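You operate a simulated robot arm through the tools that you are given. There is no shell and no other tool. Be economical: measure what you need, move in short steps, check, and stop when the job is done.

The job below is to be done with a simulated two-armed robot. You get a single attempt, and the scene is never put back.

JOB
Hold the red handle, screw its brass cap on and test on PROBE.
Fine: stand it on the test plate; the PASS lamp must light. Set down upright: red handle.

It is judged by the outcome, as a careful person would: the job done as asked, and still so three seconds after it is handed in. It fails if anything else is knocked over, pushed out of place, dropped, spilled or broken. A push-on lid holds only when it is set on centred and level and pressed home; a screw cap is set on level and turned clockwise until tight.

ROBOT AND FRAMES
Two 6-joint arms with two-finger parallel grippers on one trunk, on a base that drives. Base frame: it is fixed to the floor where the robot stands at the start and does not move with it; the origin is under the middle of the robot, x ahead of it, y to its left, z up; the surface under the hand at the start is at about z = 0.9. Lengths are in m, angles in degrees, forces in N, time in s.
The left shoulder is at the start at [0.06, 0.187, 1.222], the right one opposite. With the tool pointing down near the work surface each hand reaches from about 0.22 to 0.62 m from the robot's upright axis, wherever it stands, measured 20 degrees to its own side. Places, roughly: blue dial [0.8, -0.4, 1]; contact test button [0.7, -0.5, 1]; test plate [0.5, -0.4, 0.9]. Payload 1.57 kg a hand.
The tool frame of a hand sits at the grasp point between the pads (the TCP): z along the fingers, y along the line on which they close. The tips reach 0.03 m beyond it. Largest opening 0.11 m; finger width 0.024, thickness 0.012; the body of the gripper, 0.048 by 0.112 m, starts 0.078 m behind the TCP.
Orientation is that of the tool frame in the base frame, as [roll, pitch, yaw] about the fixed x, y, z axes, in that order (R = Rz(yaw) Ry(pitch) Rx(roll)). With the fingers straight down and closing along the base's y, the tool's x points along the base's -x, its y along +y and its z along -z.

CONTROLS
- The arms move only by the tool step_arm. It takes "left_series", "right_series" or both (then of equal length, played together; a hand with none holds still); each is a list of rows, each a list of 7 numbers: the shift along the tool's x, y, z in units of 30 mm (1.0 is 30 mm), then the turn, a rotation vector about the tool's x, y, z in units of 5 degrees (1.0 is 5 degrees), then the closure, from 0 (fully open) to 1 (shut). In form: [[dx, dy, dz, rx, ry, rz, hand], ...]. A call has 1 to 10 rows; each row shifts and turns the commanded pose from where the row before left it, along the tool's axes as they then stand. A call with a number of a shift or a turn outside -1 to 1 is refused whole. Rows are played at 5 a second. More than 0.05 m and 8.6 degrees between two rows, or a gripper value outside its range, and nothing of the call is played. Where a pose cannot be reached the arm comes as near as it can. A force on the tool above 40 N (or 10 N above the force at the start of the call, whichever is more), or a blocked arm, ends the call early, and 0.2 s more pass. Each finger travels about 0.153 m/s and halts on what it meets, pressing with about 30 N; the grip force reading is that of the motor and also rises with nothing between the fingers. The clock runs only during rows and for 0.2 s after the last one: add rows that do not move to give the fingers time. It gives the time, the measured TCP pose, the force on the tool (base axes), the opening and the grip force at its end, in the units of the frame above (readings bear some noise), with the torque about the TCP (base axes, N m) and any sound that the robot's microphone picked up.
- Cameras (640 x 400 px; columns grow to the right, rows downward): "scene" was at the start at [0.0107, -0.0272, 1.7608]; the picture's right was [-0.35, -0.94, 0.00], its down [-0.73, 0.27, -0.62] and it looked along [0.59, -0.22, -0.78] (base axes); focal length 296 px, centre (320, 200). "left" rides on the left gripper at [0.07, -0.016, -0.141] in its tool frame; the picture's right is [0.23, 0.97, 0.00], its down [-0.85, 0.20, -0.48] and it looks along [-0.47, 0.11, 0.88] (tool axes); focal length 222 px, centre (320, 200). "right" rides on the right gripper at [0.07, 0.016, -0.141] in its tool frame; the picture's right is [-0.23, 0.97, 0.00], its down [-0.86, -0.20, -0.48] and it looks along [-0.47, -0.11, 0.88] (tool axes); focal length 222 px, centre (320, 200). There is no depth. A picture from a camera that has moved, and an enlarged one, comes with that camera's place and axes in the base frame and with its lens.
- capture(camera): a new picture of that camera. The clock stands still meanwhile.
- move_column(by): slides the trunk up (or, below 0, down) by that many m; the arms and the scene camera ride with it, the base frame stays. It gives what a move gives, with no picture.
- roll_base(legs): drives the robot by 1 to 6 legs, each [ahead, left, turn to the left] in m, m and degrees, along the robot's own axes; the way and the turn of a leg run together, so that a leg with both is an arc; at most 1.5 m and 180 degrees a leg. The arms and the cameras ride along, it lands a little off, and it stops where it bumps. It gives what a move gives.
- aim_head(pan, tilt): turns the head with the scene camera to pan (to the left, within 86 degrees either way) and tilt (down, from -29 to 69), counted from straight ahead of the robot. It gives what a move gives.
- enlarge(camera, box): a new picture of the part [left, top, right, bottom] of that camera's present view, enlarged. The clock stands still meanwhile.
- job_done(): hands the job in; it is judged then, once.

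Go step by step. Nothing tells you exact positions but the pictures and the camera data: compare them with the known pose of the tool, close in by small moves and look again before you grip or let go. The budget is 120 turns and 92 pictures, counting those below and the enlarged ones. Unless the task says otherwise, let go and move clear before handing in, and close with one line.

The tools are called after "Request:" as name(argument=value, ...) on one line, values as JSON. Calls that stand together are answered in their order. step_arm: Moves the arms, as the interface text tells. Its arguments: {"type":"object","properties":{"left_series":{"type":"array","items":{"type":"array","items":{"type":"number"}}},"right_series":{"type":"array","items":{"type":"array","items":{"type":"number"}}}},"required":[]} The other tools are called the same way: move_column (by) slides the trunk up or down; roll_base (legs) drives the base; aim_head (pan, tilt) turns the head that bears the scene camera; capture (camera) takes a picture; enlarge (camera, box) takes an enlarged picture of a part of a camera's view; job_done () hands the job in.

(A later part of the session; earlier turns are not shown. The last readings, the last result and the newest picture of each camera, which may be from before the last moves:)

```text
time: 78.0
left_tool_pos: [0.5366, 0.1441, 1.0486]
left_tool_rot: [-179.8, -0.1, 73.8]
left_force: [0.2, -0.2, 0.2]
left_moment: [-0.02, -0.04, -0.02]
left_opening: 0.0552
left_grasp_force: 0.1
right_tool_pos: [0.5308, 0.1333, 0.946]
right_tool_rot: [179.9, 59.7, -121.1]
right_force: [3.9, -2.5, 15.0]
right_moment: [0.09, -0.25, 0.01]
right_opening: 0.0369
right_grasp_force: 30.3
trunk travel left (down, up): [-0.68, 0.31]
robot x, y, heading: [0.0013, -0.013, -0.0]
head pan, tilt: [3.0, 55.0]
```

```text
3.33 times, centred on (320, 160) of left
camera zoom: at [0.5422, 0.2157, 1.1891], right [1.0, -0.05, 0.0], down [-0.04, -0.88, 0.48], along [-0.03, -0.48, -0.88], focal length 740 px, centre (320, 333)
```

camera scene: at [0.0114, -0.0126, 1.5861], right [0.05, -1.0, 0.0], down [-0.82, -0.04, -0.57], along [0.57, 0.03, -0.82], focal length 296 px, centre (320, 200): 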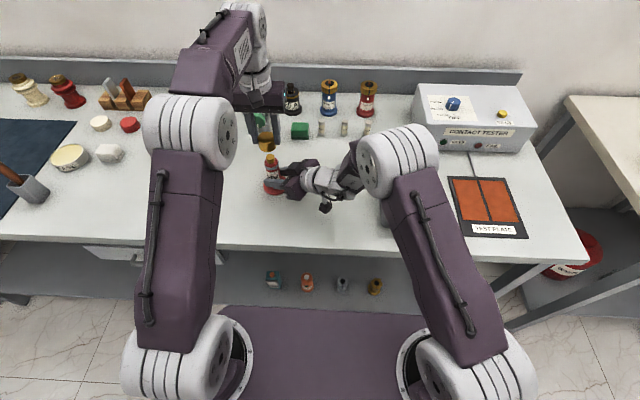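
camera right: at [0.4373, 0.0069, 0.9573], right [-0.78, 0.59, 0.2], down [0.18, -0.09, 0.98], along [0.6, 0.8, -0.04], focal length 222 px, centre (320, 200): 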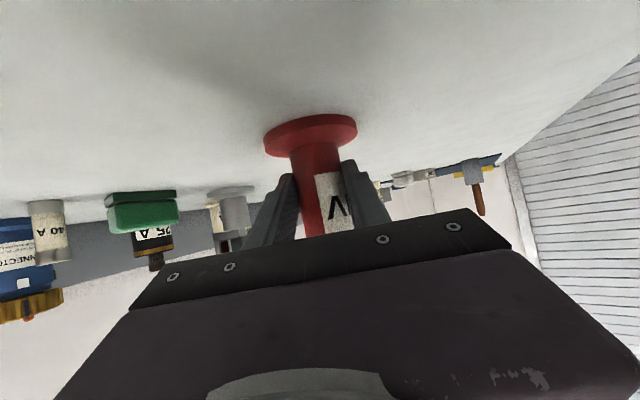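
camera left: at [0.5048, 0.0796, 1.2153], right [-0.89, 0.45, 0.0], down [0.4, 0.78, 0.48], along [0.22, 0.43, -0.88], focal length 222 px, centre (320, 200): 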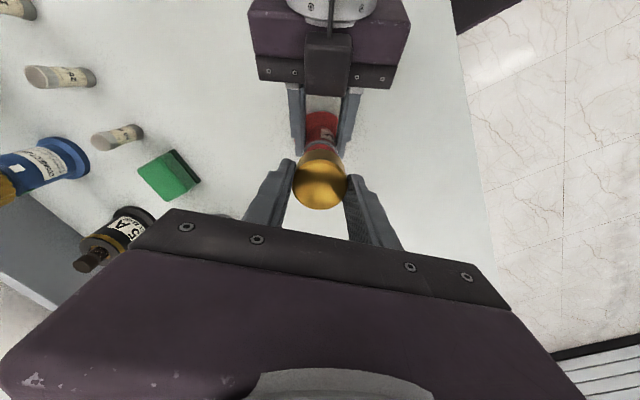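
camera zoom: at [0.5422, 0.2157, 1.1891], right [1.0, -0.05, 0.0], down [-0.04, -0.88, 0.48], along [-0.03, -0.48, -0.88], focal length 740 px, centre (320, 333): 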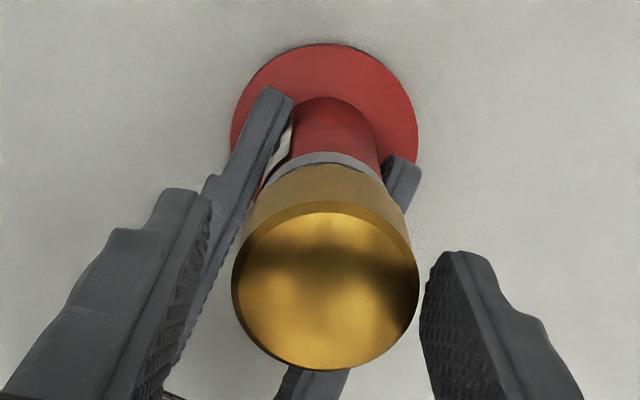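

The cap sits level on the stud and the hand axis is about 1.5 mm off in x. I'll correct that and rotate back for another stroke.

Request:
step_arm(left_series=[[0.014, 0.048, 0, 0, 0, -1, 0.5], [0, 0, 0, 0, 0, -1, 0.5], [0, 0, 0, 0, 0, -1, 0.5], [0, 0, 0, 0, 0, -1, 0.5], [0, 0, 0, 0, 0, -1, 0.5], [0, 0, 0, 0, 0, -1, 0.5], [0, 0, 0, 0, 0, -1, 0.5], [0, 0, 0, 0, 0, -1, 0.5], [0, 0, 0, 0, 0, -1, 0.5], [0, 0, 0, 0, 0, -1, 0.5]])

Request:
step_arm(left_series=[[0, 0, 0, 0, 0, -1, 0.5], [0, 0, 0, 0, 0, -1, 0.5], [0, 0, 0, 0, 0, -1, 0.5], [0, 0, 0, 0, 0, -1, 0.5], [0, 0, 0, 0, 0, -1, 0.5], [0, 0, 0, 0, 0, -1, 0.5], [0, 0, 0, 0, 0, -1, 0.5], [0, 0, 0, 0, 0, -1, 0.5], [0, 0, 0, 0, 0, -1, 0.5], [0, 0, 0, 0, 0, -1, 0.5]])

Request:
step_arm(left_series=[[0, 0, 0, 0, 0, -1, 0.5], [0, 0, 0, 0, 0, -1, 0.5], [0, 0, 0, 0, 0, -1, 0.5], [0, 0, 0, 0, 0, -1, 0.5], [0, 0, 0, 0, 0, -1, 0.5], [0, 0, 0, 0, 0, -1, 0.5], [0, 0, 0, 0, 0, -1, 0.5], [0, 0, 0, 0, 0, -1, 0.5]])

Request:
enlarge(camera="left", box=[240, 100, 400, 220])

```text
time: 80.2
left_tool_pos: [0.539, 0.1432, 1.049]
left_tool_rot: [-179.9, -0.2, 123.9]
left_force: [-0.2, 0.2, 0.0]
left_moment: [0.0, -0.02, -0.01]
left_opening: 0.0551
left_grasp_force: 0.0
right_tool_pos: [0.531, 0.1322, 0.9464]
right_tool_rot: [179.9, 59.5, -121.0]
right_force: [5.1, -2.6, 18.0]
right_moment: [0.18, -0.27, 0.0]
right_opening: 0.0368
right_grasp_force: 29.7
trunk travel left (down, up): [-0.68, 0.31]
robot x, y, heading: [0.0001, -0.0146, 0.1]
head pan, tilt: [3.0, 55.0]
```

```text
time: 82.4
left_tool_pos: [0.5384, 0.1438, 1.0485]
left_tool_rot: [-179.9, -0.2, 173.9]
left_force: [0.5, 0.6, 0.8]
left_moment: [0.02, 0.01, -0.01]
left_opening: 0.0548
left_grasp_force: 0.1
right_tool_pos: [0.5326, 0.132, 0.9459]
right_tool_rot: [179.7, 59.6, -121.0]
right_force: [4.9, -2.6, 18.1]
right_moment: [0.16, -0.3, -0.01]
right_opening: 0.0369
right_grasp_force: 29.8
trunk travel left (down, up): [-0.68, 0.31]
robot x, y, heading: [0.0015, -0.0151, -0.3]
head pan, tilt: [3.0, 55.0]
```

```text
time: 84.2
left_tool_pos: [0.5371, 0.1446, 1.0496]
left_tool_rot: [179.9, -0.2, -146.1]
left_force: [-0.6, 0.8, 1.1]
left_moment: [0.0, -0.01, -0.03]
left_opening: 0.0547
left_grasp_force: 0.2
right_tool_pos: [0.5303, 0.1324, 0.947]
right_tool_rot: [179.9, 59.6, -121.1]
right_force: [3.0, -1.2, 16.1]
right_moment: [0.13, -0.2, -0.01]
right_opening: 0.0369
right_grasp_force: 29.5
trunk travel left (down, up): [-0.68, 0.31]
robot x, y, heading: [0.0002, -0.0164, -0.2]
head pan, tilt: [3.0, 55.0]
```

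```text
3.33 times, centred on (320, 160) of left
camera zoom: at [0.4908, 0.0924, 1.1895], right [-0.73, 0.68, 0.0], down [0.6, 0.64, 0.48], along [0.32, 0.35, -0.88], focal length 740 px, centre (320, 333)
```

zoom: 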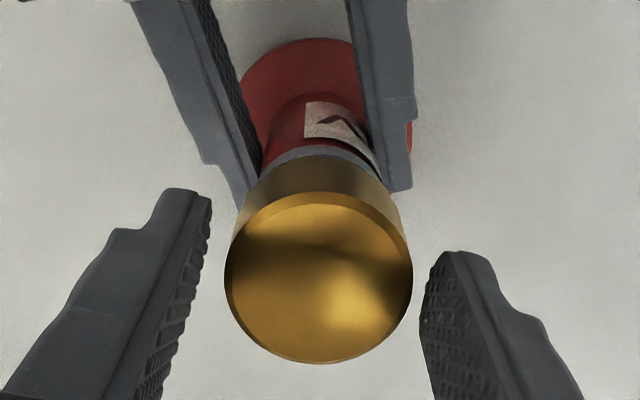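

Request:
step_arm(left_series=[[0, 0.03, 0, 0, 0, 0, 0.6], [0, 0, 0, 0, 0, 0, 0.8], [0, 0, 0, 0, 0, 0, 0.8], [0, 0, 0.01, 0, 0, 1, 0.8], [0, 0, 0.01, 0, 0, 1, 0.8], [0, 0, 0.01, 0, 0, 1, 0.8], [0, 0, 0.01, 0, 0, 1, 0.8], [0, 0, 0.01, 0, 0, 1, 0.8], [0, 0, 0.01, 0, 0, 1, 0.8], [0, 0, 0.01, 0, 0, 1, 0.8]])

Request:
step_arm(left_series=[[0, 0, 0.01, 0, 0, 1, 0.8], [0, 0, 0.01, 0, 0, 1, 0.8], [0, 0, 0, 0, 0, 1, 0.8], [0, 0, 0, 0, 0, 1, 0.8], [0, 0, 0, 0, 0, 1, 0.8], [0, 0, 0, 0, 0, 1, 0.8], [0, 0, 0, 0, 0, 1, 0.8], [0, 0, 0, 0, 0, 1, 0.8], [0, 0, 0, 0, 0, 1, 0.8], [0, 0, 0, 0, 0, 1, 0.8]])

```text
time: 86.4
left_tool_pos: [0.5377, 0.1445, 1.0465]
left_tool_rot: [-179.9, -0.2, 178.6]
left_force: [1.3, -22.1, 27.7]
left_moment: [-0.72, -0.15, -0.01]
left_opening: 0.0413
left_grasp_force: 29.9
right_tool_pos: [0.5305, 0.1326, 0.9457]
right_tool_rot: [179.9, 59.7, -121.0]
right_force: [8.1, 20.4, 1.6]
right_moment: [-0.57, -0.19, -0.04]
right_opening: 0.0372
right_grasp_force: 30.6
trunk travel left (down, up): [-0.68, 0.31]
robot x, y, heading: [0.0002, -0.0136, -0.1]
head pan, tilt: [3.0, 55.0]
```

```text
time: 88.6
left_tool_pos: [0.5352, 0.145, 1.048]
left_tool_rot: [179.9, 0.0, 128.8]
left_force: [8.2, -17.5, 20.4]
left_moment: [-0.51, -0.27, 0.72]
left_opening: 0.0416
left_grasp_force: 29.9
right_tool_pos: [0.5292, 0.1308, 0.9462]
right_tool_rot: [179.8, 59.6, -120.9]
right_force: [-13.0, 16.8, 1.2]
right_moment: [-0.43, -0.35, -0.28]
right_opening: 0.0369
right_grasp_force: 29.7
trunk travel left (down, up): [-0.68, 0.31]
robot x, y, heading: [-0.0018, -0.0126, -0.1]
head pan, tilt: [3.0, 55.0]
```

Torque is now rising (0.72 N·m): it's getting tight. I'll relieve the side force and look before turning further.

Request:
step_arm(left_series=[[-0.025, -0.015, -0.01, 0, 0, 0, 0.8], [0, 0, 0, 0, 0, 0.5, 0.8], [0, 0, 0, 0, 0, 0.5, 0.8]])

Request:
enlarge(camera="scene", box=[228, 125, 324, 185])

```text
time: 89.4
left_tool_pos: [0.5358, 0.1449, 1.047]
left_tool_rot: [180.0, -0.2, 123.9]
left_force: [6.7, -2.0, 15.2]
left_moment: [0.14, -0.02, 0.63]
left_opening: 0.042
left_grasp_force: 29.8
right_tool_pos: [0.5303, 0.1326, 0.946]
right_tool_rot: [179.9, 59.5, -121.0]
right_force: [-13.5, 3.9, 3.0]
right_moment: [0.41, -0.42, -0.19]
right_opening: 0.037
right_grasp_force: 29.6
trunk travel left (down, up): [-0.68, 0.31]
robot x, y, heading: [-0.0005, -0.0156, 0.1]
head pan, tilt: [3.0, 55.0]
```

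```text
6.67 times, centred on (276, 155) of scene
camera zoom: at [0.0072, -0.0124, 1.5861], right [0.05, -1.0, 0.0], down [-0.82, -0.04, -0.58], along [0.58, 0.03, -0.82], focal length 1971 px, centre (613, 500)
```

zoom: 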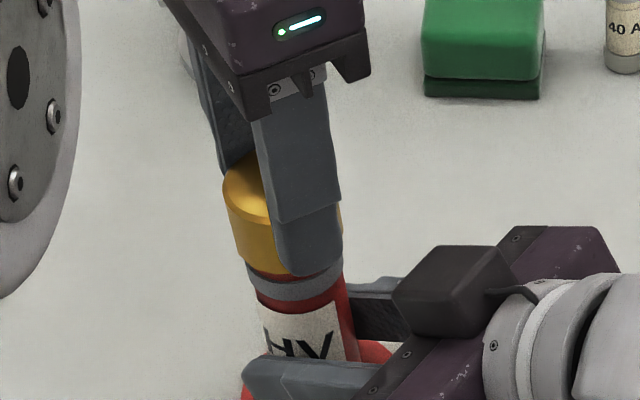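

Request:
step_arm(left_series=[[0, 0, 0, 0, 0, 1, 0.9], [0, 0, 0, 0, 0, 1, 0.9], [0, 0, 0, 0, 0, 1, 0.9]])

Request:
enlarge(camera="scene", box=[228, 125, 324, 185])

```text
time: 90.2
left_tool_pos: [0.5382, 0.1446, 1.0451]
left_tool_rot: [-179.7, -0.1, 108.7]
left_force: [-0.6, 3.7, 6.9]
left_moment: [-0.1, 0.12, 0.84]
left_opening: 0.0417
left_grasp_force: 29.7
right_tool_pos: [0.5321, 0.1336, 0.9458]
right_tool_rot: [179.8, 59.5, -121.1]
right_force: [0.9, -1.7, 2.4]
right_moment: [0.18, -0.22, -0.76]
right_opening: 0.037
right_grasp_force: 30.0
trunk travel left (down, up): [-0.68, 0.31]
robot x, y, heading: [0.0001, -0.018, -0.2]
head pan, tilt: [3.0, 55.0]
```

```text
6.67 times, centred on (276, 155) of scene
camera zoom: at [0.0103, -0.0119, 1.586], right [0.05, -1.0, 0.0], down [-0.82, -0.04, -0.57], along [0.57, 0.03, -0.82], focal length 1971 px, centre (613, 500)
```

zoom: 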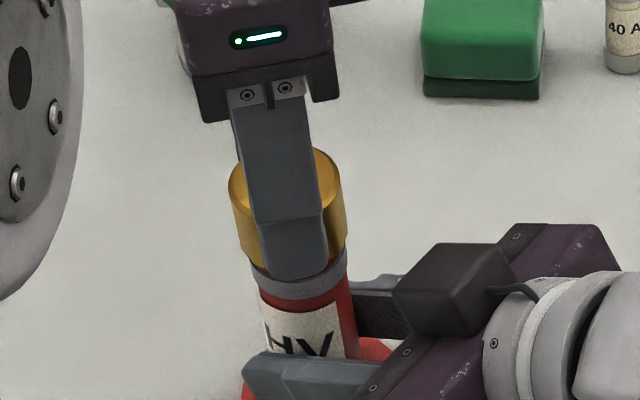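

Request:
step_arm(left_series=[[0, 0, 0, 0, 0, 1, 0.9], [0, 0, 0, 0, 0, 1, 0.9], [0, 0, 0, 0, 0, 1, 0.9], [0, 0, 0, 0, 0, 1, 0.9]])

Request:
enlarge(camera="scene", box=[228, 125, 324, 185])

```text
time: 91.2
left_tool_pos: [0.5395, 0.1445, 1.0466]
left_tool_rot: [-179.7, 0.0, 88.7]
left_force: [-2.9, 4.4, 2.9]
left_moment: [0.15, 0.16, 0.72]
left_opening: 0.0418
left_grasp_force: 30.3
right_tool_pos: [0.5324, 0.131, 0.9442]
right_tool_rot: [179.8, 59.4, -121.2]
right_force: [5.9, -7.4, 5.2]
right_moment: [-0.08, -0.01, -0.7]
right_opening: 0.0368
right_grasp_force: 29.8
trunk travel left (down, up): [-0.68, 0.31]
robot x, y, heading: [-0.0049, -0.0103, -0.0]
head pan, tilt: [3.0, 55.0]
```

```text
6.67 times, centred on (276, 155) of scene
camera zoom: at [0.0113, -0.0128, 1.586], right [0.05, -1.0, 0.0], down [-0.82, -0.04, -0.57], along [0.57, 0.03, -0.82], focal length 1971 px, centre (613, 500)
```

zoom: 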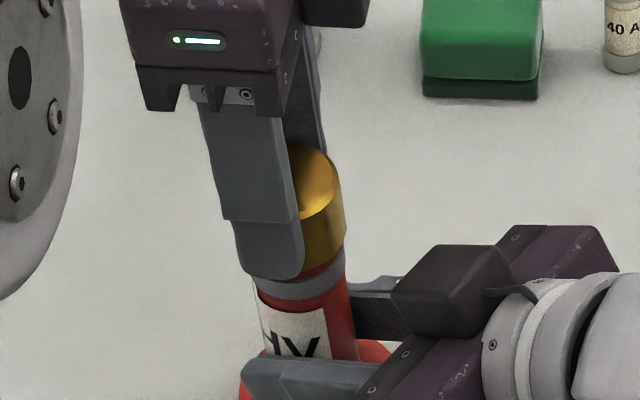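

The handle itself is now turning in the right grip (the label moved), so the cap is tight. Releasing with the left hand and lifting clear.

Request:
step_arm(left_series=[[0, 0, 0, 0, 0, 0, 0.5], [0, 0, 0, 0, 0, 0, 0.45], [0, 0, -0.8, 0, 0, 0, 0.45], [0, 0, -0.8, 0, 0, 0, 0.45], [0, 0, -0.8, 0, 0, 0, 0.45], [0, 0, -0.8, 0, 0, 0, 0.45], [0, 0, -0.8, 0, 0, 0, 0.45]])

Request:
enlarge(camera="scene", box=[212, 120, 340, 200])

Request:
enlarge(camera="scene", box=[400, 70, 560, 250])

```text
time: 92.8
left_tool_pos: [0.5357, 0.1444, 1.1637]
left_tool_rot: [-179.7, 0.0, 88.8]
left_force: [0.6, -0.5, -0.4]
left_moment: [-0.01, -0.03, 0.0]
left_opening: 0.0606
left_grasp_force: 0.1
left hand out of reach, approached as far as the arm can: row 7
right_tool_pos: [0.532, 0.1319, 0.9445]
right_tool_rot: [179.8, 59.5, -120.9]
right_force: [-0.6, 0.5, 4.1]
right_moment: [-0.17, 0.06, -0.01]
right_opening: 0.037
right_grasp_force: 30.0
trunk travel left (down, up): [-0.68, 0.31]
robot x, y, heading: [-0.004, -0.0151, -0.1]
head pan, tilt: [3.0, 55.0]
```

```text
5.00 times, centred on (276, 160) of scene
camera zoom: at [0.0108, -0.0117, 1.586], right [0.05, -1.0, 0.0], down [-0.82, -0.04, -0.57], along [0.57, 0.03, -0.82], focal length 1478 px, centre (540, 400)
```

zoom: 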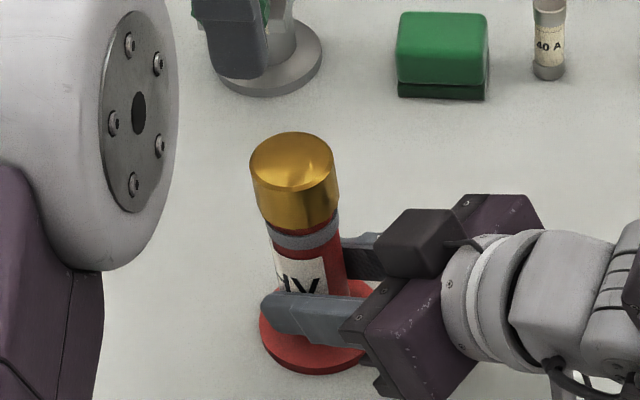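

```text
2.22 times, centred on (480, 160) of scene
camera zoom: at [0.0108, -0.0117, 1.586], right [0.05, -1.0, 0.0], down [-0.82, -0.04, -0.57], along [0.57, 0.03, -0.82], focal length 657 px, centre (-36, 289)
```

zoom: 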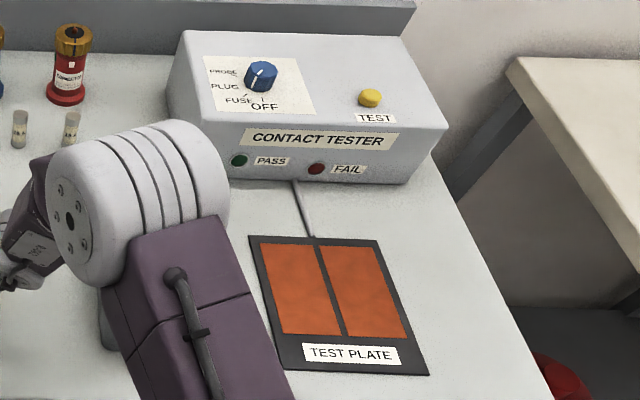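

The cap is seated level on the handle. Next I'll lift it with the trunk, and zoom in on the dial.

Request:
move_column(by=0.13)

Request:
enlarge(camera="scene", box=[440, 90, 536, 150])

Request:
enlarge(camera="scene", box=[212, 120, 340, 200])

```text
time: 94.4
left_tool_pos: [0.5373, 0.1447, 1.2932]
left_tool_rot: [-179.7, 0.0, 88.8]
left_force: [-0.6, -0.2, 0.3]
left_moment: [0.01, 0.03, -0.03]
left_opening: 0.0604
left_grasp_force: 0.1
right_tool_pos: [0.5336, 0.1322, 1.0747]
right_tool_rot: [179.6, 59.4, -121.1]
right_force: [-0.2, -0.8, -2.6]
right_moment: [0.01, 0.05, 0.0]
right_opening: 0.0368
right_grasp_force: 29.6
trunk travel left (down, up): [-0.81, 0.18]
robot x, y, heading: [-0.0039, -0.0131, -0.2]
head pan, tilt: [3.0, 55.0]
```

```text
6.67 times, centred on (488, 120) of scene
camera zoom: at [0.0124, -0.0117, 1.716], right [0.05, -1.0, 0.0], down [-0.82, -0.04, -0.57], along [0.57, 0.03, -0.82], focal length 1971 px, centre (-800, 733)
```

zoom: 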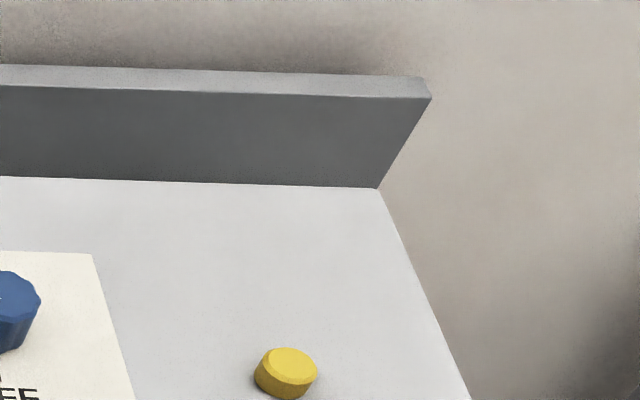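

```text
5.00 times, centred on (276, 160) of scene
camera zoom: at [0.0124, -0.0117, 1.716], right [0.05, -1.0, 0.0], down [-0.82, -0.04, -0.57], along [0.57, 0.03, -0.82], focal length 1478 px, centre (540, 400)
```

zoom: 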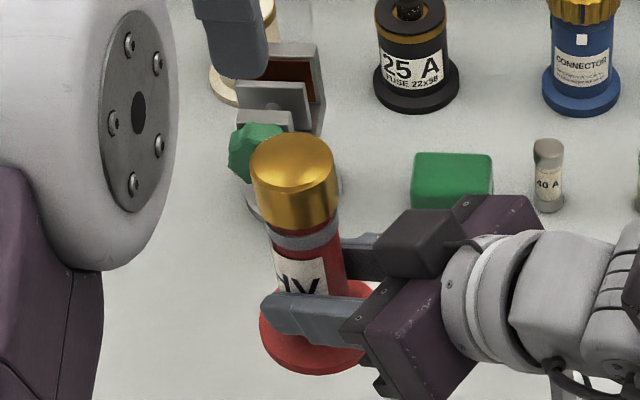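

The handle is held upright and lifted. Rolling right toward the test plate.

Request:
roll_base(legs=[[0, -0.35, 0]])

Request:
aim_head(pan=-8, tilt=50)

Request:
capture(camera="scene")

```text
time: 96.7
left_tool_pos: [0.5362, -0.208, 1.2923]
left_tool_rot: [-179.8, 0.2, 88.9]
left_force: [0.2, 0.1, -1.1]
left_moment: [0.0, 0.02, -0.03]
left_opening: 0.0606
left_grasp_force: 0.0
right_tool_pos: [0.5307, -0.2208, 1.0742]
right_tool_rot: [179.7, 59.4, -120.9]
right_force: [-0.2, -0.2, -2.4]
right_moment: [-0.04, -0.02, -0.02]
right_opening: 0.037
right_grasp_force: 29.8
trunk travel left (down, up): [-0.81, 0.18]
robot x, y, heading: [-0.001, -0.373, -0.3]
head pan, tilt: [3.0, 55.0]
```

```text
time: 97.4
left_tool_pos: [0.5355, -0.2093, 1.2931]
left_tool_rot: [-179.7, -0.1, 89.0]
left_force: [0.2, -0.4, 0.1]
left_moment: [0.01, 0.03, -0.01]
left_opening: 0.0605
left_grasp_force: 0.0
right_tool_pos: [0.5323, -0.2212, 1.0747]
right_tool_rot: [179.6, 59.4, -121.0]
right_force: [-0.1, 0.0, -2.9]
right_moment: [-0.05, 0.03, 0.01]
right_opening: 0.0371
right_grasp_force: 29.5
trunk travel left (down, up): [-0.81, 0.18]
robot x, y, heading: [-0.0022, -0.3654, -0.2]
head pan, tilt: [-8.0, 50.0]
```

```text
29 pictures are left
camera scene: at [0.0161, -0.3823, 1.7225], right [-0.14, -0.99, 0.0], down [-0.76, 0.11, -0.64], along [0.64, -0.09, -0.77], focal length 296 px, centre (320, 200)
```

scene: 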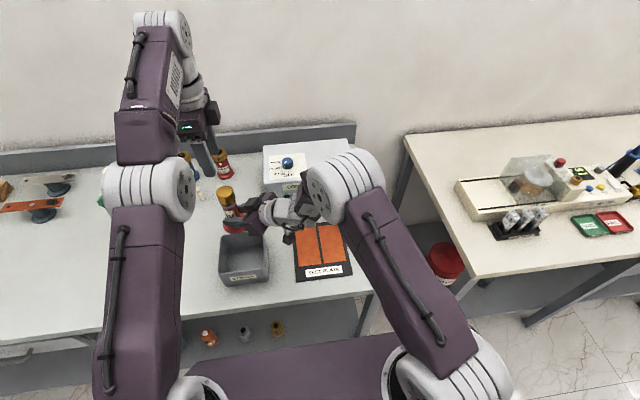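

The plate gap is along x at y ≈ −0.451. Moving the handle over it, still high.

Request:
step_arm(right_series=[[0.381, -0.467, -0.659, 0, 0, 0, 0.9], [0.381, -0.467, -0.659, 0, 0, 0, 0.9], [0.381, -0.467, -0.659, 0, 0, 0, 0.9], [0.381, -0.467, -0.659, 0, 0, 0, 0.9], [0.381, -0.467, -0.659, 0, 0, 0, 0.9], [0.381, -0.467, -0.659, 0, 0, 0, 0.9], [0.381, -0.467, -0.659, 0, 0, 0, 0.9], [0.381, -0.467, -0.659, 0, 0, 0, 0.9], [0.381, -0.467, -0.659, 0, 0, 0, 0.9]])

Request:
enlarge(camera="scene", box=[240, 140, 432, 280])

```text
time: 99.4
left_tool_pos: [0.5349, -0.2105, 1.2922]
left_tool_rot: [-179.7, -0.1, 88.9]
left_force: [0.4, -0.4, 0.2]
left_moment: [-0.01, -0.01, 0.01]
left_opening: 0.0603
left_grasp_force: 0.1
right_tool_pos: [0.5325, -0.4643, 1.0775]
right_tool_rot: [179.6, 59.4, -121.0]
right_force: [0.1, -1.3, -1.6]
right_moment: [-0.01, -0.01, 0.0]
right_opening: 0.037
right_grasp_force: 30.5
trunk travel left (down, up): [-0.81, 0.18]
robot x, y, heading: [-0.0005, -0.3685, -0.2]
head pan, tilt: [-8.0, 50.0]
```

```text
2.86 times, centred on (336, 210) of scene
camera zoom: at [0.0159, -0.3832, 1.7225], right [-0.14, -0.99, 0.0], down [-0.76, 0.11, -0.64], along [0.64, -0.09, -0.77], focal length 845 px, centre (274, 171)
```

zoom: 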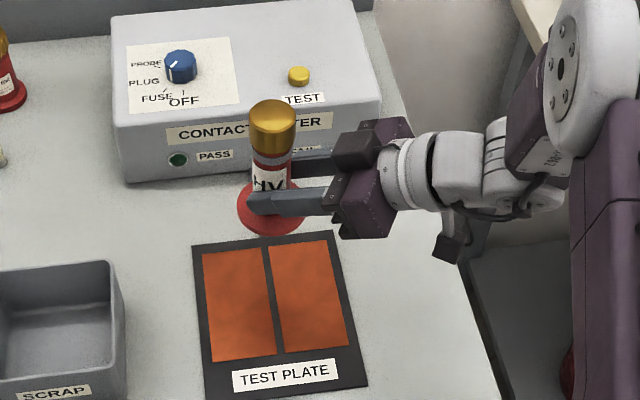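

Handle is above the gap. Lowering with the trunk most of the way.

Request:
move_column(by=-0.115)

Request:
enlarge(camera="scene", box=[260, 150, 388, 250])

```text
time: 100.8
left_tool_pos: [0.5368, -0.2087, 1.1771]
left_tool_rot: [-179.7, 0.1, 89.0]
left_force: [-0.4, -0.1, -0.2]
left_moment: [0.0, -0.01, 0.0]
left_opening: 0.0604
left_grasp_force: 0.1
right_tool_pos: [0.5345, -0.4626, 0.9627]
right_tool_rot: [179.7, 59.5, -120.9]
right_force: [0.5, 0.4, -2.9]
right_moment: [0.02, 0.0, -0.02]
right_opening: 0.0369
right_grasp_force: 29.6
trunk travel left (down, up): [-0.695, 0.295]
robot x, y, heading: [-0.0004, -0.3725, -0.1]
head pan, tilt: [-8.0, 50.0]
```

```text
4.00 times, centred on (324, 200) of scene
camera zoom: at [0.0158, -0.3817, 1.6076], right [-0.14, -0.99, 0.0], down [-0.76, 0.11, -0.64], along [0.64, -0.09, -0.77], focal length 1182 px, centre (304, 200)
```

zoom: 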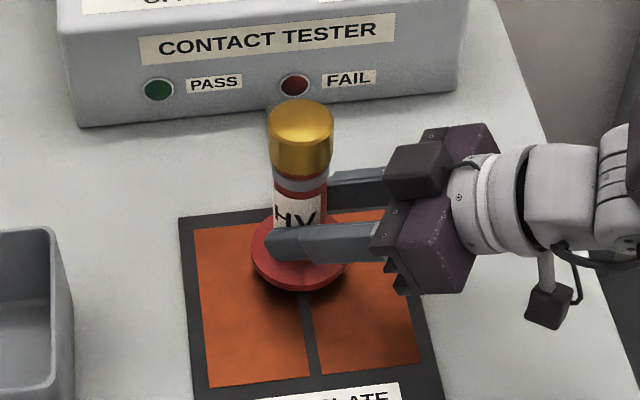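

Request:
step_arm(right_series=[[0.0866, 0, 0.05, 0, 0, 0, 0.9], [0.0866, 0, 0.05, 0, 0, 0, 0.9], [0.0866, 0, 0.05, 0, 0, 0, 0.9], [0.0866, 0, 0.05, 0, 0, 0, 0.9], [0, 0, 0, 0, 0, 0, 0.9]])

Request:
step_arm(right_series=[[0.043, 0, 0.025, 0, 0, 0, 0.9], [0.043, 0, 0.025, 0, 0, 0, 0.9], [0, 0, 0, 0, 0, 0, 0.9]])

```text
time: 102.0
left_tool_pos: [0.535, -0.2095, 1.1773]
left_tool_rot: [-179.7, 0.0, 88.9]
left_force: [0.0, -0.4, -0.3]
left_moment: [0.01, 0.01, 0.0]
left_opening: 0.0607
left_grasp_force: 0.1
right_tool_pos: [0.5355, -0.4617, 0.9504]
right_tool_rot: [179.7, 59.5, -120.9]
right_force: [0.3, 0.0, -2.7]
right_moment: [-0.04, 0.0, -0.02]
right_opening: 0.037
right_grasp_force: 30.3
trunk travel left (down, up): [-0.695, 0.295]
robot x, y, heading: [0.004, -0.3705, -0.2]
head pan, tilt: [-8.0, 50.0]
```

```text
time: 102.8
left_tool_pos: [0.5342, -0.2095, 1.179]
left_tool_rot: [-179.8, 0.0, 89.0]
left_force: [0.1, -0.4, 0.6]
left_moment: [0.03, 0.02, -0.01]
left_opening: 0.0606
left_grasp_force: 0.1
right_tool_pos: [0.5353, -0.4632, 0.9492]
right_tool_rot: [-180.0, 59.6, -120.7]
right_force: [2.3, 1.2, 12.4]
right_moment: [-0.28, 0.02, 0.04]
right_opening: 0.037
right_grasp_force: 30.0
trunk travel left (down, up): [-0.695, 0.295]
robot x, y, heading: [0.0047, -0.3705, 0.0]
head pan, tilt: [-8.0, 50.0]
```

Touching the plate (12 N). I'll open the right hand and back straight off.

Request:
step_arm(right_series=[[0, 0, 0, 0, 0, 0, 0.6], [0, 0, 0, 0, 0, 0, 0.4], [0, 0, 0, 0, 0, 0, 0.2], [0, 0, -0.5, 0, 0, 0, 0.2], [0, 0, -0.9, 0, 0, 0, 0.2], [0, 0, -0.9, 0, 0, 0, 0.2], [0, 0, -0.9, 0, 0, 0, 0.2], [0, 0, -0.9, 0, 0, 0, 0.2]])

Request:
capture(camera="scene")

```text
time: 104.7
left_tool_pos: [0.5346, -0.2099, 1.179]
left_tool_rot: [-179.8, 0.1, 88.9]
left_force: [0.5, -0.6, -0.4]
left_moment: [0.03, -0.02, -0.01]
left_opening: 0.0606
left_grasp_force: 0.0
right_tool_pos: [0.4776, -0.5541, 1.0115]
right_tool_rot: [179.8, 59.5, -121.0]
right_force: [-0.9, -0.2, 0.5]
right_moment: [0.0, -0.01, 0.04]
right_opening: 0.0879
right_grasp_force: 0.0
trunk travel left (down, up): [-0.695, 0.295]
robot x, y, heading: [-0.0015, -0.3735, 0.1]
head pan, tilt: [-8.0, 50.0]
```

```text
26 pictures are left
camera scene: at [0.0147, -0.3823, 1.6076], right [-0.14, -0.99, 0.0], down [-0.76, 0.11, -0.64], along [0.64, -0.09, -0.77], focal length 296 px, centre (320, 200)
```

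scene: 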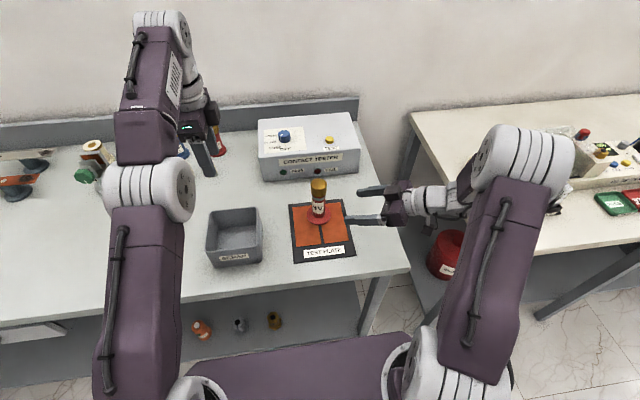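

The handle stands upright across both plate halves. Now a closer look at the dial and button.

Request:
enlarge(camera="scene", box=[252, 114, 364, 184])

```text
5.71 times, centred on (308, 149) of scene
camera zoom: at [0.0147, -0.3823, 1.6076], right [-0.14, -0.99, 0.0], down [-0.76, 0.11, -0.64], along [0.64, -0.09, -0.77], focal length 1689 px, centre (389, 491)
```

zoom: 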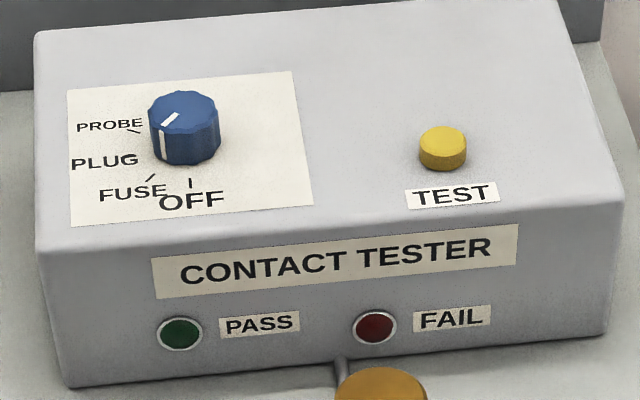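

The pointer is on FUSE and PROBE is about 72° further clockwise. The knob is at about (0.786, −0.377), top z ≈ 1.024. I'll raise the trunk for clearance, then roll forward and left to get within reach.

Request:
move_column(by=0.16)

Request:
roll_base(legs=[[0, 0.1, 0], [0.065, 0, 0]])

```text
time: 106.5
left_tool_pos: [0.5349, -0.2095, 1.3377]
left_tool_rot: [-179.8, -0.1, 88.9]
left_force: [-0.7, -0.4, 0.4]
left_moment: [-0.03, -0.01, 0.01]
left_opening: 0.0606
left_grasp_force: 0.0
right_tool_pos: [0.4786, -0.5526, 1.1717]
right_tool_rot: [179.7, 59.5, -121.0]
right_force: [-1.0, 0.3, 0.1]
right_moment: [0.0, -0.03, 0.02]
right_opening: 0.0881
right_grasp_force: 0.0
trunk travel left (down, up): [-0.855, 0.135]
robot x, y, heading: [0.0, -0.3693, 0.1]
head pan, tilt: [-8.0, 50.0]
```

```text
time: 108.2
left_tool_pos: [0.5925, -0.1141, 1.3417]
left_tool_rot: [179.8, -0.1, 88.8]
left_force: [-0.3, 0.3, -0.8]
left_moment: [0.03, -0.09, -0.02]
left_opening: 0.0605
left_grasp_force: 0.0
right_tool_pos: [0.5362, -0.4562, 1.1731]
right_tool_rot: [-179.8, 59.7, -120.6]
right_force: [-0.4, -0.3, 0.4]
right_moment: [-0.03, -0.03, -0.02]
right_opening: 0.088
right_grasp_force: 0.1
trunk travel left (down, up): [-0.855, 0.135]
robot x, y, heading: [0.0702, -0.2701, -0.1]
head pan, tilt: [-8.0, 50.0]
```

Request:
step_arm(right_series=[[0, 0, 0, 0.866, 0, 0.5, 0.2], [0, 0, 0, 0.866, 0, 0.5, 0.2], [0, 0, 0, 0.866, 0, 0.5, 0.2], [0, 0, 0, 0.866, 0, 0.5, 0.2]])

Request:
step_arm(right_series=[[-0.16, -0.334, 0.81, 0, 0, 0, 0.2], [-0.16, -0.334, 0.81, 0, 0, 0, 0.2], [-0.16, -0.334, 0.81, 0, 0, 0, 0.2], [-0.16, -0.334, 0.81, 0, 0, 0, 0.2], [-0.16, -0.334, 0.81, 0, 0, 0, 0.2], [-0.16, -0.334, 0.81, 0, 0, 0, 0.2], [-0.16, -0.334, 0.81, 0, 0, 0, 0.2], [-0.16, -0.334, 0.81, 0, 0, 0, 0.2], [-0.16, -0.334, 0.81, 0, 0, 0, 0.2], [-0.16, -0.334, 0.81, 0, 0, 0, 0.2]])

Request:
capture(camera="scene")

Request:
capture(camera="right")

```text
time: 109.2
left_tool_pos: [0.6004, -0.1118, 1.3366]
left_tool_rot: [-179.7, 0.0, 88.8]
left_force: [0.2, -0.8, 0.6]
left_moment: [-0.02, -0.02, 0.0]
left_opening: 0.0607
left_grasp_force: 0.0
right_tool_pos: [0.5446, -0.4548, 1.1704]
right_tool_rot: [-179.9, 59.5, -140.8]
right_force: [-0.5, 0.0, 0.3]
right_moment: [0.01, -0.01, 0.0]
right_opening: 0.0879
right_grasp_force: 0.1
trunk travel left (down, up): [-0.855, 0.135]
robot x, y, heading: [0.0636, -0.2734, -0.2]
head pan, tilt: [-8.0, 50.0]
```

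```text
time: 111.4
left_tool_pos: [0.6012, -0.1124, 1.3382]
left_tool_rot: [-179.7, -0.1, 88.8]
left_force: [-0.3, 0.4, -0.1]
left_moment: [0.01, -0.01, 0.01]
left_opening: 0.0607
left_grasp_force: 0.0
right_tool_pos: [0.7875, -0.386, 1.0854]
right_tool_rot: [179.9, 59.5, -141.0]
right_force: [1.1, 0.5, 0.1]
right_moment: [0.02, -0.01, 0.03]
right_opening: 0.0881
right_grasp_force: 0.1
trunk travel left (down, up): [-0.855, 0.135]
robot x, y, heading: [0.0643, -0.2723, -0.2]
head pan, tilt: [-8.0, 50.0]
```

```text
24 pictures are left
camera scene: at [0.0822, -0.2831, 1.7676], right [-0.14, -0.99, 0.0], down [-0.76, 0.11, -0.64], along [0.64, -0.09, -0.77], focal length 296 px, centre (320, 200)
```

scene: 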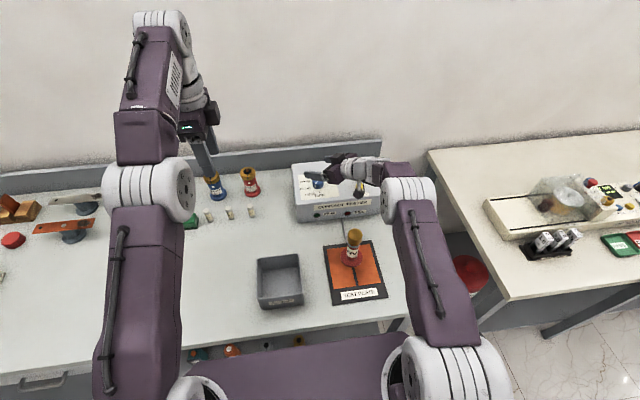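

```text
23 pictures are left
camera right: at [0.6562, -0.472, 1.0978], right [-0.53, 0.83, 0.2], down [0.15, -0.14, 0.98], along [0.84, 0.54, -0.05], focal length 222 px, centre (320, 200)
```

right: 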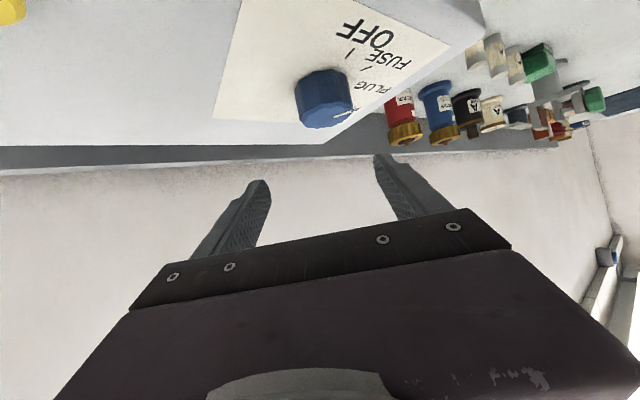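

In reach. The knob is about 11 mm to the tool's left side, so I'll shift while descending around it.

Request:
step_arm(right_series=[[0, 0.18, 0, 0, 0, 0, 0.2], [0, 0.18, 0, 0, 0, 0, 0.2], [0.4, 0, 0.23, 0, 0, 0, 0.2], [0.4, 0, 0.23, 0, 0, 0, 0.2], [0.4, 0, 0.23, 0, 0, 0, 0.2], [0.3, 0, 0.17, 0, 0, 0, 0.2]])

Request:
capture(camera="right")

Request:
enlarge(camera="scene", box=[284, 140, 396, 210])

```text
time: 112.8
left_tool_pos: [0.6002, -0.1116, 1.3372]
left_tool_rot: [-179.7, 0.0, 88.7]
left_force: [-0.2, -0.4, -0.6]
left_moment: [0.01, 0.0, -0.01]
left_opening: 0.0607
left_grasp_force: 0.1
right_tool_pos: [0.7798, -0.3777, 1.036]
right_tool_rot: [-179.9, 59.4, -140.8]
right_force: [-0.6, 0.1, 0.3]
right_moment: [0.01, -0.01, 0.0]
right_opening: 0.0883
right_grasp_force: 0.1
trunk travel left (down, up): [-0.855, 0.135]
robot x, y, heading: [0.0643, -0.268, -0.4]
head pan, tilt: [-8.0, 50.0]
```

```text
22 pictures are left
camera right: at [0.6483, -0.4638, 1.0475], right [-0.53, 0.83, 0.2], down [0.14, -0.14, 0.98], along [0.84, 0.54, -0.05], focal length 222 px, centre (320, 200)
```

right: 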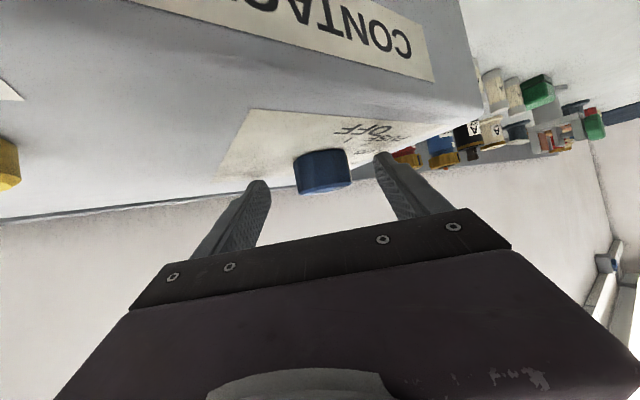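

```text
5.71 times, centred on (340, 175) of scene
camera zoom: at [0.0811, -0.2832, 1.7676], right [-0.14, -0.99, 0.0], down [-0.76, 0.11, -0.64], along [0.64, -0.09, -0.77], focal length 1689 px, centre (206, 343)
```

zoom: 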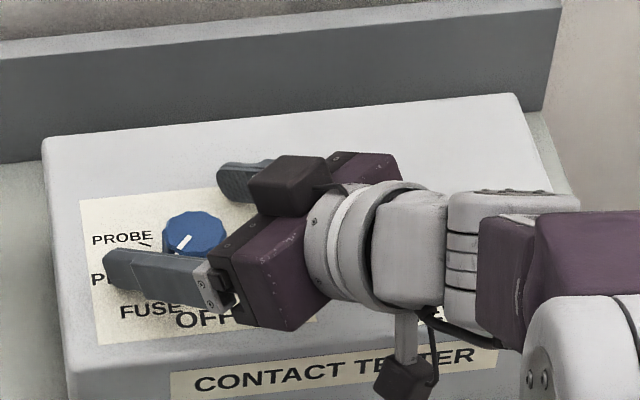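

The knob is centred between the fingers. A little lower and back, then grip.

Request:
step_arm(right_series=[[0.15, 0, -0.03, 0, 0, 0, 0.2], [0.15, 0, -0.03, 0, 0, 0, 0.2], [0, 0, 0, 0, 0, 0, 0.4], [0, 0, 0, 0, 0, 0, 0.6], [0, 0, 0, 0, 0, 0, 0.8], [0, 0, 0, 0, 0, 0, 0.8]])

Request:
enlarge(camera="scene", box=[284, 140, 396, 210])

```text
time: 113.9
left_tool_pos: [0.6001, -0.1152, 1.3386]
left_tool_rot: [-179.8, -0.1, 88.7]
left_force: [-0.1, -1.1, 0.4]
left_moment: [0.06, 0.03, 0.01]
left_opening: 0.0603
left_grasp_force: 0.0
right_tool_pos: [0.774, -0.3758, 1.0352]
right_tool_rot: [179.4, 60.5, -140.2]
right_force: [2.3, 7.9, 14.7]
right_moment: [-0.25, -0.71, -0.02]
right_opening: 0.0382
right_grasp_force: 9.5
trunk travel left (down, up): [-0.855, 0.135]
robot x, y, heading: [0.0655, -0.2713, 0.1]
head pan, tilt: [-8.0, 50.0]
stopped in row 5 (right hand): the force on the tool passed its limit at 46 N (the readings are from after the stop); the commanded pose is now the measured one
```

```text
5.71 times, centred on (340, 175) of scene
camera zoom: at [0.0796, -0.2892, 1.7674], right [-0.14, -0.99, 0.0], down [-0.76, 0.11, -0.64], along [0.64, -0.09, -0.77], focal length 1689 px, centre (206, 343)
```

zoom: 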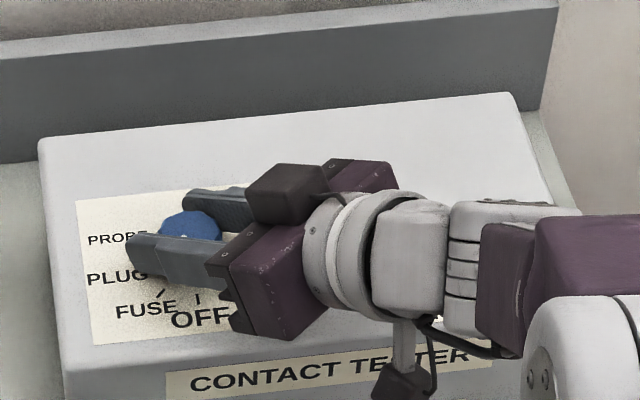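

Fingers touched the box top while closing. I'll lift about 3 mm, finish the grip, and turn clockwise a little to test.

Request:
step_arm(right_series=[[-0.09, 0, -0.05, 0.1, 0, 0, 0.65], [0, 0, 0, 0, 0, 0, 0.75], [0, 0, 0, 0, 0, 0, 0.75]])

Request:
step_arm(right_series=[[0, 0.05, 0, 0.866, 0, 0.5, 0.75], [0, 0.05, 0, 0.866, 0, 0.5, 0.75], [0, 0.05, 0, 0.866, 0, 0.5, 0.75], [0, 0.05, 0, 0.866, 0, 0.5, 0.75]])

Request:
enlarge(camera="scene", box=[284, 140, 396, 210])

```text
time: 114.7
left_tool_pos: [0.6006, -0.1118, 1.3387]
left_tool_rot: [-179.7, 0.0, 88.9]
left_force: [0.6, 0.8, 0.6]
left_moment: [-0.01, 0.06, 0.0]
left_opening: 0.0606
left_grasp_force: 0.0
right_tool_pos: [0.7753, -0.3757, 1.0356]
right_tool_rot: [-179.9, 60.0, -140.6]
right_force: [6.1, -7.7, 8.7]
right_moment: [0.39, -1.07, -0.12]
right_opening: 0.038
right_grasp_force: 43.8
trunk travel left (down, up): [-0.855, 0.135]
robot x, y, heading: [0.0672, -0.2684, -0.0]
head pan, tilt: [-8.0, 50.0]
```

```text
time: 115.7
left_tool_pos: [0.6029, -0.1164, 1.3377]
left_tool_rot: [-179.7, -0.2, 88.8]
left_force: [0.4, 0.7, -0.5]
left_moment: [-0.01, -0.01, -0.01]
left_opening: 0.0605
left_grasp_force: 0.2
right_tool_pos: [0.7749, -0.3764, 1.0352]
right_tool_rot: [179.5, 60.3, -161.2]
right_force: [18.8, -24.5, 12.7]
right_moment: [-0.83, -0.73, -0.14]
right_opening: 0.038
right_grasp_force: 43.8
trunk travel left (down, up): [-0.855, 0.135]
robot x, y, heading: [0.071, -0.2718, 0.0]
head pan, tilt: [-8.0, 50.0]
```

```text
5.71 times, centred on (340, 175) of scene
camera zoom: at [0.0834, -0.2897, 1.7676], right [-0.14, -0.99, 0.0], down [-0.76, 0.11, -0.64], along [0.64, -0.09, -0.77], focal length 1689 px, centre (206, 343)
```

zoom: 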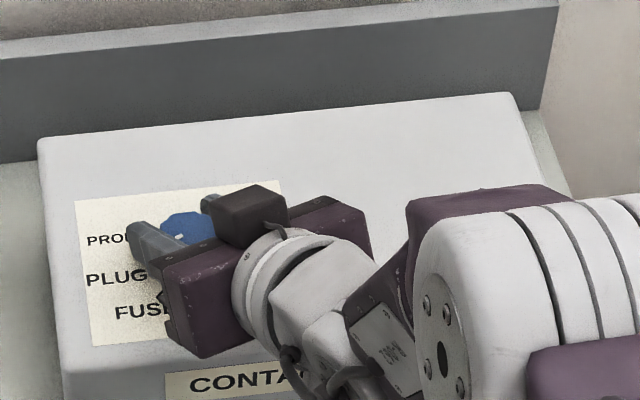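

It's turning, but side force built up, so I'll relieve that and continue in smaller amounts.

Request:
step_arm(right_series=[[0, -0.1, 0, 0, 0, 0, 0.75], [0, 0, 0, 0, 0, 0, 0.75]])

Request:
step_arm(right_series=[[0, 0.01, 0, 0.866, 0, 0.5, 0.75], [0, 0.01, 0, 0.866, 0, 0.5, 0.75], [0, 0.01, 0, 0.866, 0, 0.5, 0.75], [0, 0, 0, 0, 0, 0, 0.75]])

```text
time: 116.3
left_tool_pos: [0.6013, -0.1155, 1.3385]
left_tool_rot: [-179.7, -0.3, 88.9]
left_force: [-0.6, 0.3, 0.0]
left_moment: [-0.02, 0.04, -0.03]
left_opening: 0.0608
left_grasp_force: 0.1
right_tool_pos: [0.7744, -0.3756, 1.0356]
right_tool_rot: [179.6, 60.2, -160.7]
right_force: [15.5, -19.6, 15.5]
right_moment: [0.16, -1.03, -0.07]
right_opening: 0.0383
right_grasp_force: 43.4
trunk travel left (down, up): [-0.855, 0.135]
robot x, y, heading: [0.0643, -0.2743, -0.2]
head pan, tilt: [-8.0, 50.0]
```

```text
time: 117.3
left_tool_pos: [0.603, -0.1011, 1.3348]
left_tool_rot: [-179.7, 0.3, 88.9]
left_force: [0.2, 0.7, 0.7]
left_moment: [-0.02, 0.03, 0.0]
left_opening: 0.0602
left_grasp_force: 0.0
right_tool_pos: [0.7739, -0.3744, 1.0358]
right_tool_rot: [180.0, 60.0, -167.1]
right_force: [20.1, 27.2, 10.5]
right_moment: [0.87, -0.41, 0.07]
right_opening: 0.0377
right_grasp_force: 43.8
right hand out of reach, approached as far as the arm can: row 2, 3
trunk travel left (down, up): [-0.855, 0.135]
robot x, y, heading: [0.0677, -0.2697, 0.2]
head pan, tilt: [-8.0, 50.0]
```

The arm reached its limit at this azimuth. Opening to look at the pointer.

Request:
step_arm(right_series=[[0, 0, 0, 0, 0, 0, 0.5], [0, 0, 0, 0, 0, 0, 0.3], [-0.5, 0, -0.29, 0, 0, 0, 0.3], [-0.5, 0, -0.29, 0, 0, 0, 0.2]])

Request:
enlarge(camera="scene", box=[284, 140, 396, 210])

```text
time: 118.3
left_tool_pos: [0.5994, -0.1106, 1.3379]
left_tool_rot: [-179.9, 0.1, 88.8]
left_force: [-0.5, 0.5, 0.2]
left_moment: [-0.01, 0.0, 0.05]
left_opening: 0.0604
left_grasp_force: 0.2
right_tool_pos: [0.7691, -0.3844, 1.067]
right_tool_rot: [179.5, 59.5, -168.0]
right_force: [-0.3, -0.6, 0.0]
right_moment: [-0.01, 0.0, -0.03]
right_opening: 0.088
right_grasp_force: 0.1
trunk travel left (down, up): [-0.855, 0.135]
robot x, y, heading: [0.0614, -0.2691, -0.0]
head pan, tilt: [-8.0, 50.0]
```

```text
5.71 times, centred on (340, 175) of scene
camera zoom: at [0.0787, -0.2812, 1.7675], right [-0.14, -0.99, 0.0], down [-0.76, 0.11, -0.64], along [0.64, -0.09, -0.77], focal length 1689 px, centre (206, 343)
```

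zoom: 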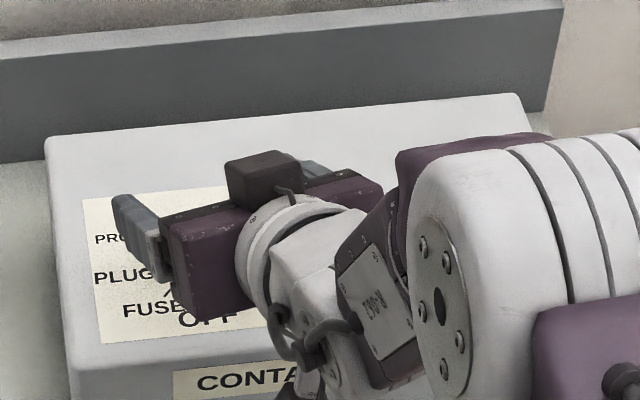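

Request:
step_arm(right_series=[[0, 0, 0, -0.866, 0, -0.5, 0.2], [0, 0, 0, -0.866, 0, -0.5, 0.2], [0, 0, 0, -0.866, 0, -0.5, 0.2], [0, 0, 0, -0.866, 0, -0.5, 0.2], [0, 0, 0, -0.866, 0, -0.5, 0.2], [0, 0, 0, -0.866, 0, -0.5, 0.2], [0, 0, 0, -0.866, 0, -0.5, 0.2]])

Request:
enlarge(camera="scene", box=[284, 140, 396, 210])

```text
time: 119.9
left_tool_pos: [0.5995, -0.1116, 1.3373]
left_tool_rot: [-179.8, -0.1, 88.9]
left_force: [1.2, -0.9, -0.5]
left_moment: [-0.03, -0.01, 0.03]
left_opening: 0.0607
left_grasp_force: 0.2
right_tool_pos: [0.7705, -0.3858, 1.0686]
right_tool_rot: [179.1, 59.8, -133.2]
right_force: [0.6, 0.5, 0.5]
right_moment: [-0.03, 0.01, 0.02]
right_opening: 0.0879
right_grasp_force: 0.1
trunk travel left (down, up): [-0.855, 0.135]
robot x, y, heading: [0.0671, -0.2725, -0.1]
head pan, tilt: [-8.0, 50.0]
```

```text
5.71 times, centred on (340, 175) of scene
camera zoom: at [0.0814, -0.2836, 1.7676], right [-0.14, -0.99, 0.0], down [-0.76, 0.11, -0.64], along [0.64, -0.09, -0.77], focal length 1689 px, centre (206, 343)
```

zoom: 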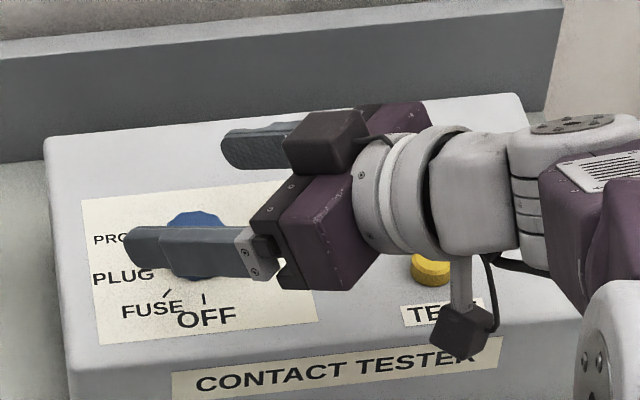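

Request:
enlarge(camera="right", box=[240, 40, 432, 190])

```text
2.67 times, centred on (336, 115) of right
camera zoom: at [0.6533, -0.4906, 1.0789], right [-0.64, 0.74, 0.2], down [0.16, -0.13, 0.98], along [0.75, 0.66, -0.04], focal length 592 px, centre (277, 427)
```

zoom: 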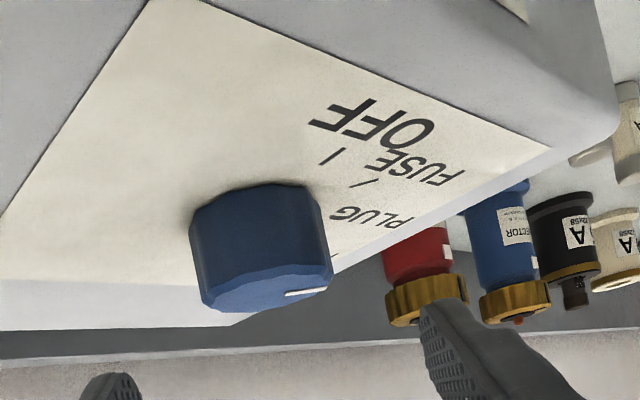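

The pointer is now on PLUG, so one more detent (~36°) to PROBE. I'll regrip starting from a larger azimuth.

Request:
step_arm(right_series=[[0, 0, 0, -0.866, 0, -0.5, 0.2], [0, 0, 0, -0.866, 0, -0.5, 0.2], [0.31, 0.05, 0.18, 0.15, 0, 0, 0.2], [0.31, 0.05, 0.18, 0, 0, 0, 0.2], [0.31, 0, 0.18, 0, 0, 0, 0.2], [0, 0, 0, 0, 0, 0, 0.4], [0, 0, 0, 0, 0, 0, 0.55]])

Request:
enlarge(camera="scene", box=[284, 140, 396, 210])

```text
time: 121.5
left_tool_pos: [0.604, -0.1157, 1.3365]
left_tool_rot: [-179.6, -0.2, 88.7]
left_force: [0.3, 0.5, -0.2]
left_moment: [-0.02, -0.03, 0.0]
left_opening: 0.0603
left_grasp_force: 0.1
right_tool_pos: [0.7468, -0.3898, 1.0385]
right_tool_rot: [-179.7, 60.2, -123.4]
right_force: [21.1, -15.2, 8.3]
right_moment: [0.2, -0.57, -0.83]
right_opening: 0.0723
right_grasp_force: 13.3
right hand out of reach, approached as far as the arm can: row 1, 2, 5
trunk travel left (down, up): [-0.855, 0.135]
robot x, y, heading: [0.0597, -0.2737, -0.1]
head pan, tilt: [-8.0, 50.0]
```

```text
5.71 times, centred on (340, 175) of scene
camera zoom: at [0.0856, -0.2878, 1.7676], right [-0.14, -0.99, 0.0], down [-0.76, 0.11, -0.64], along [0.63, -0.09, -0.77], focal length 1689 px, centre (206, 343)
```

zoom: 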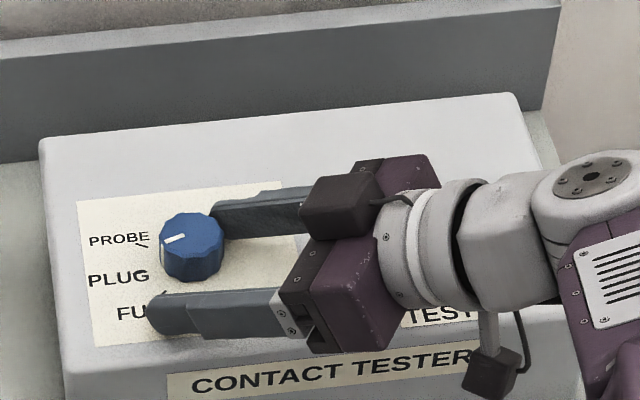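

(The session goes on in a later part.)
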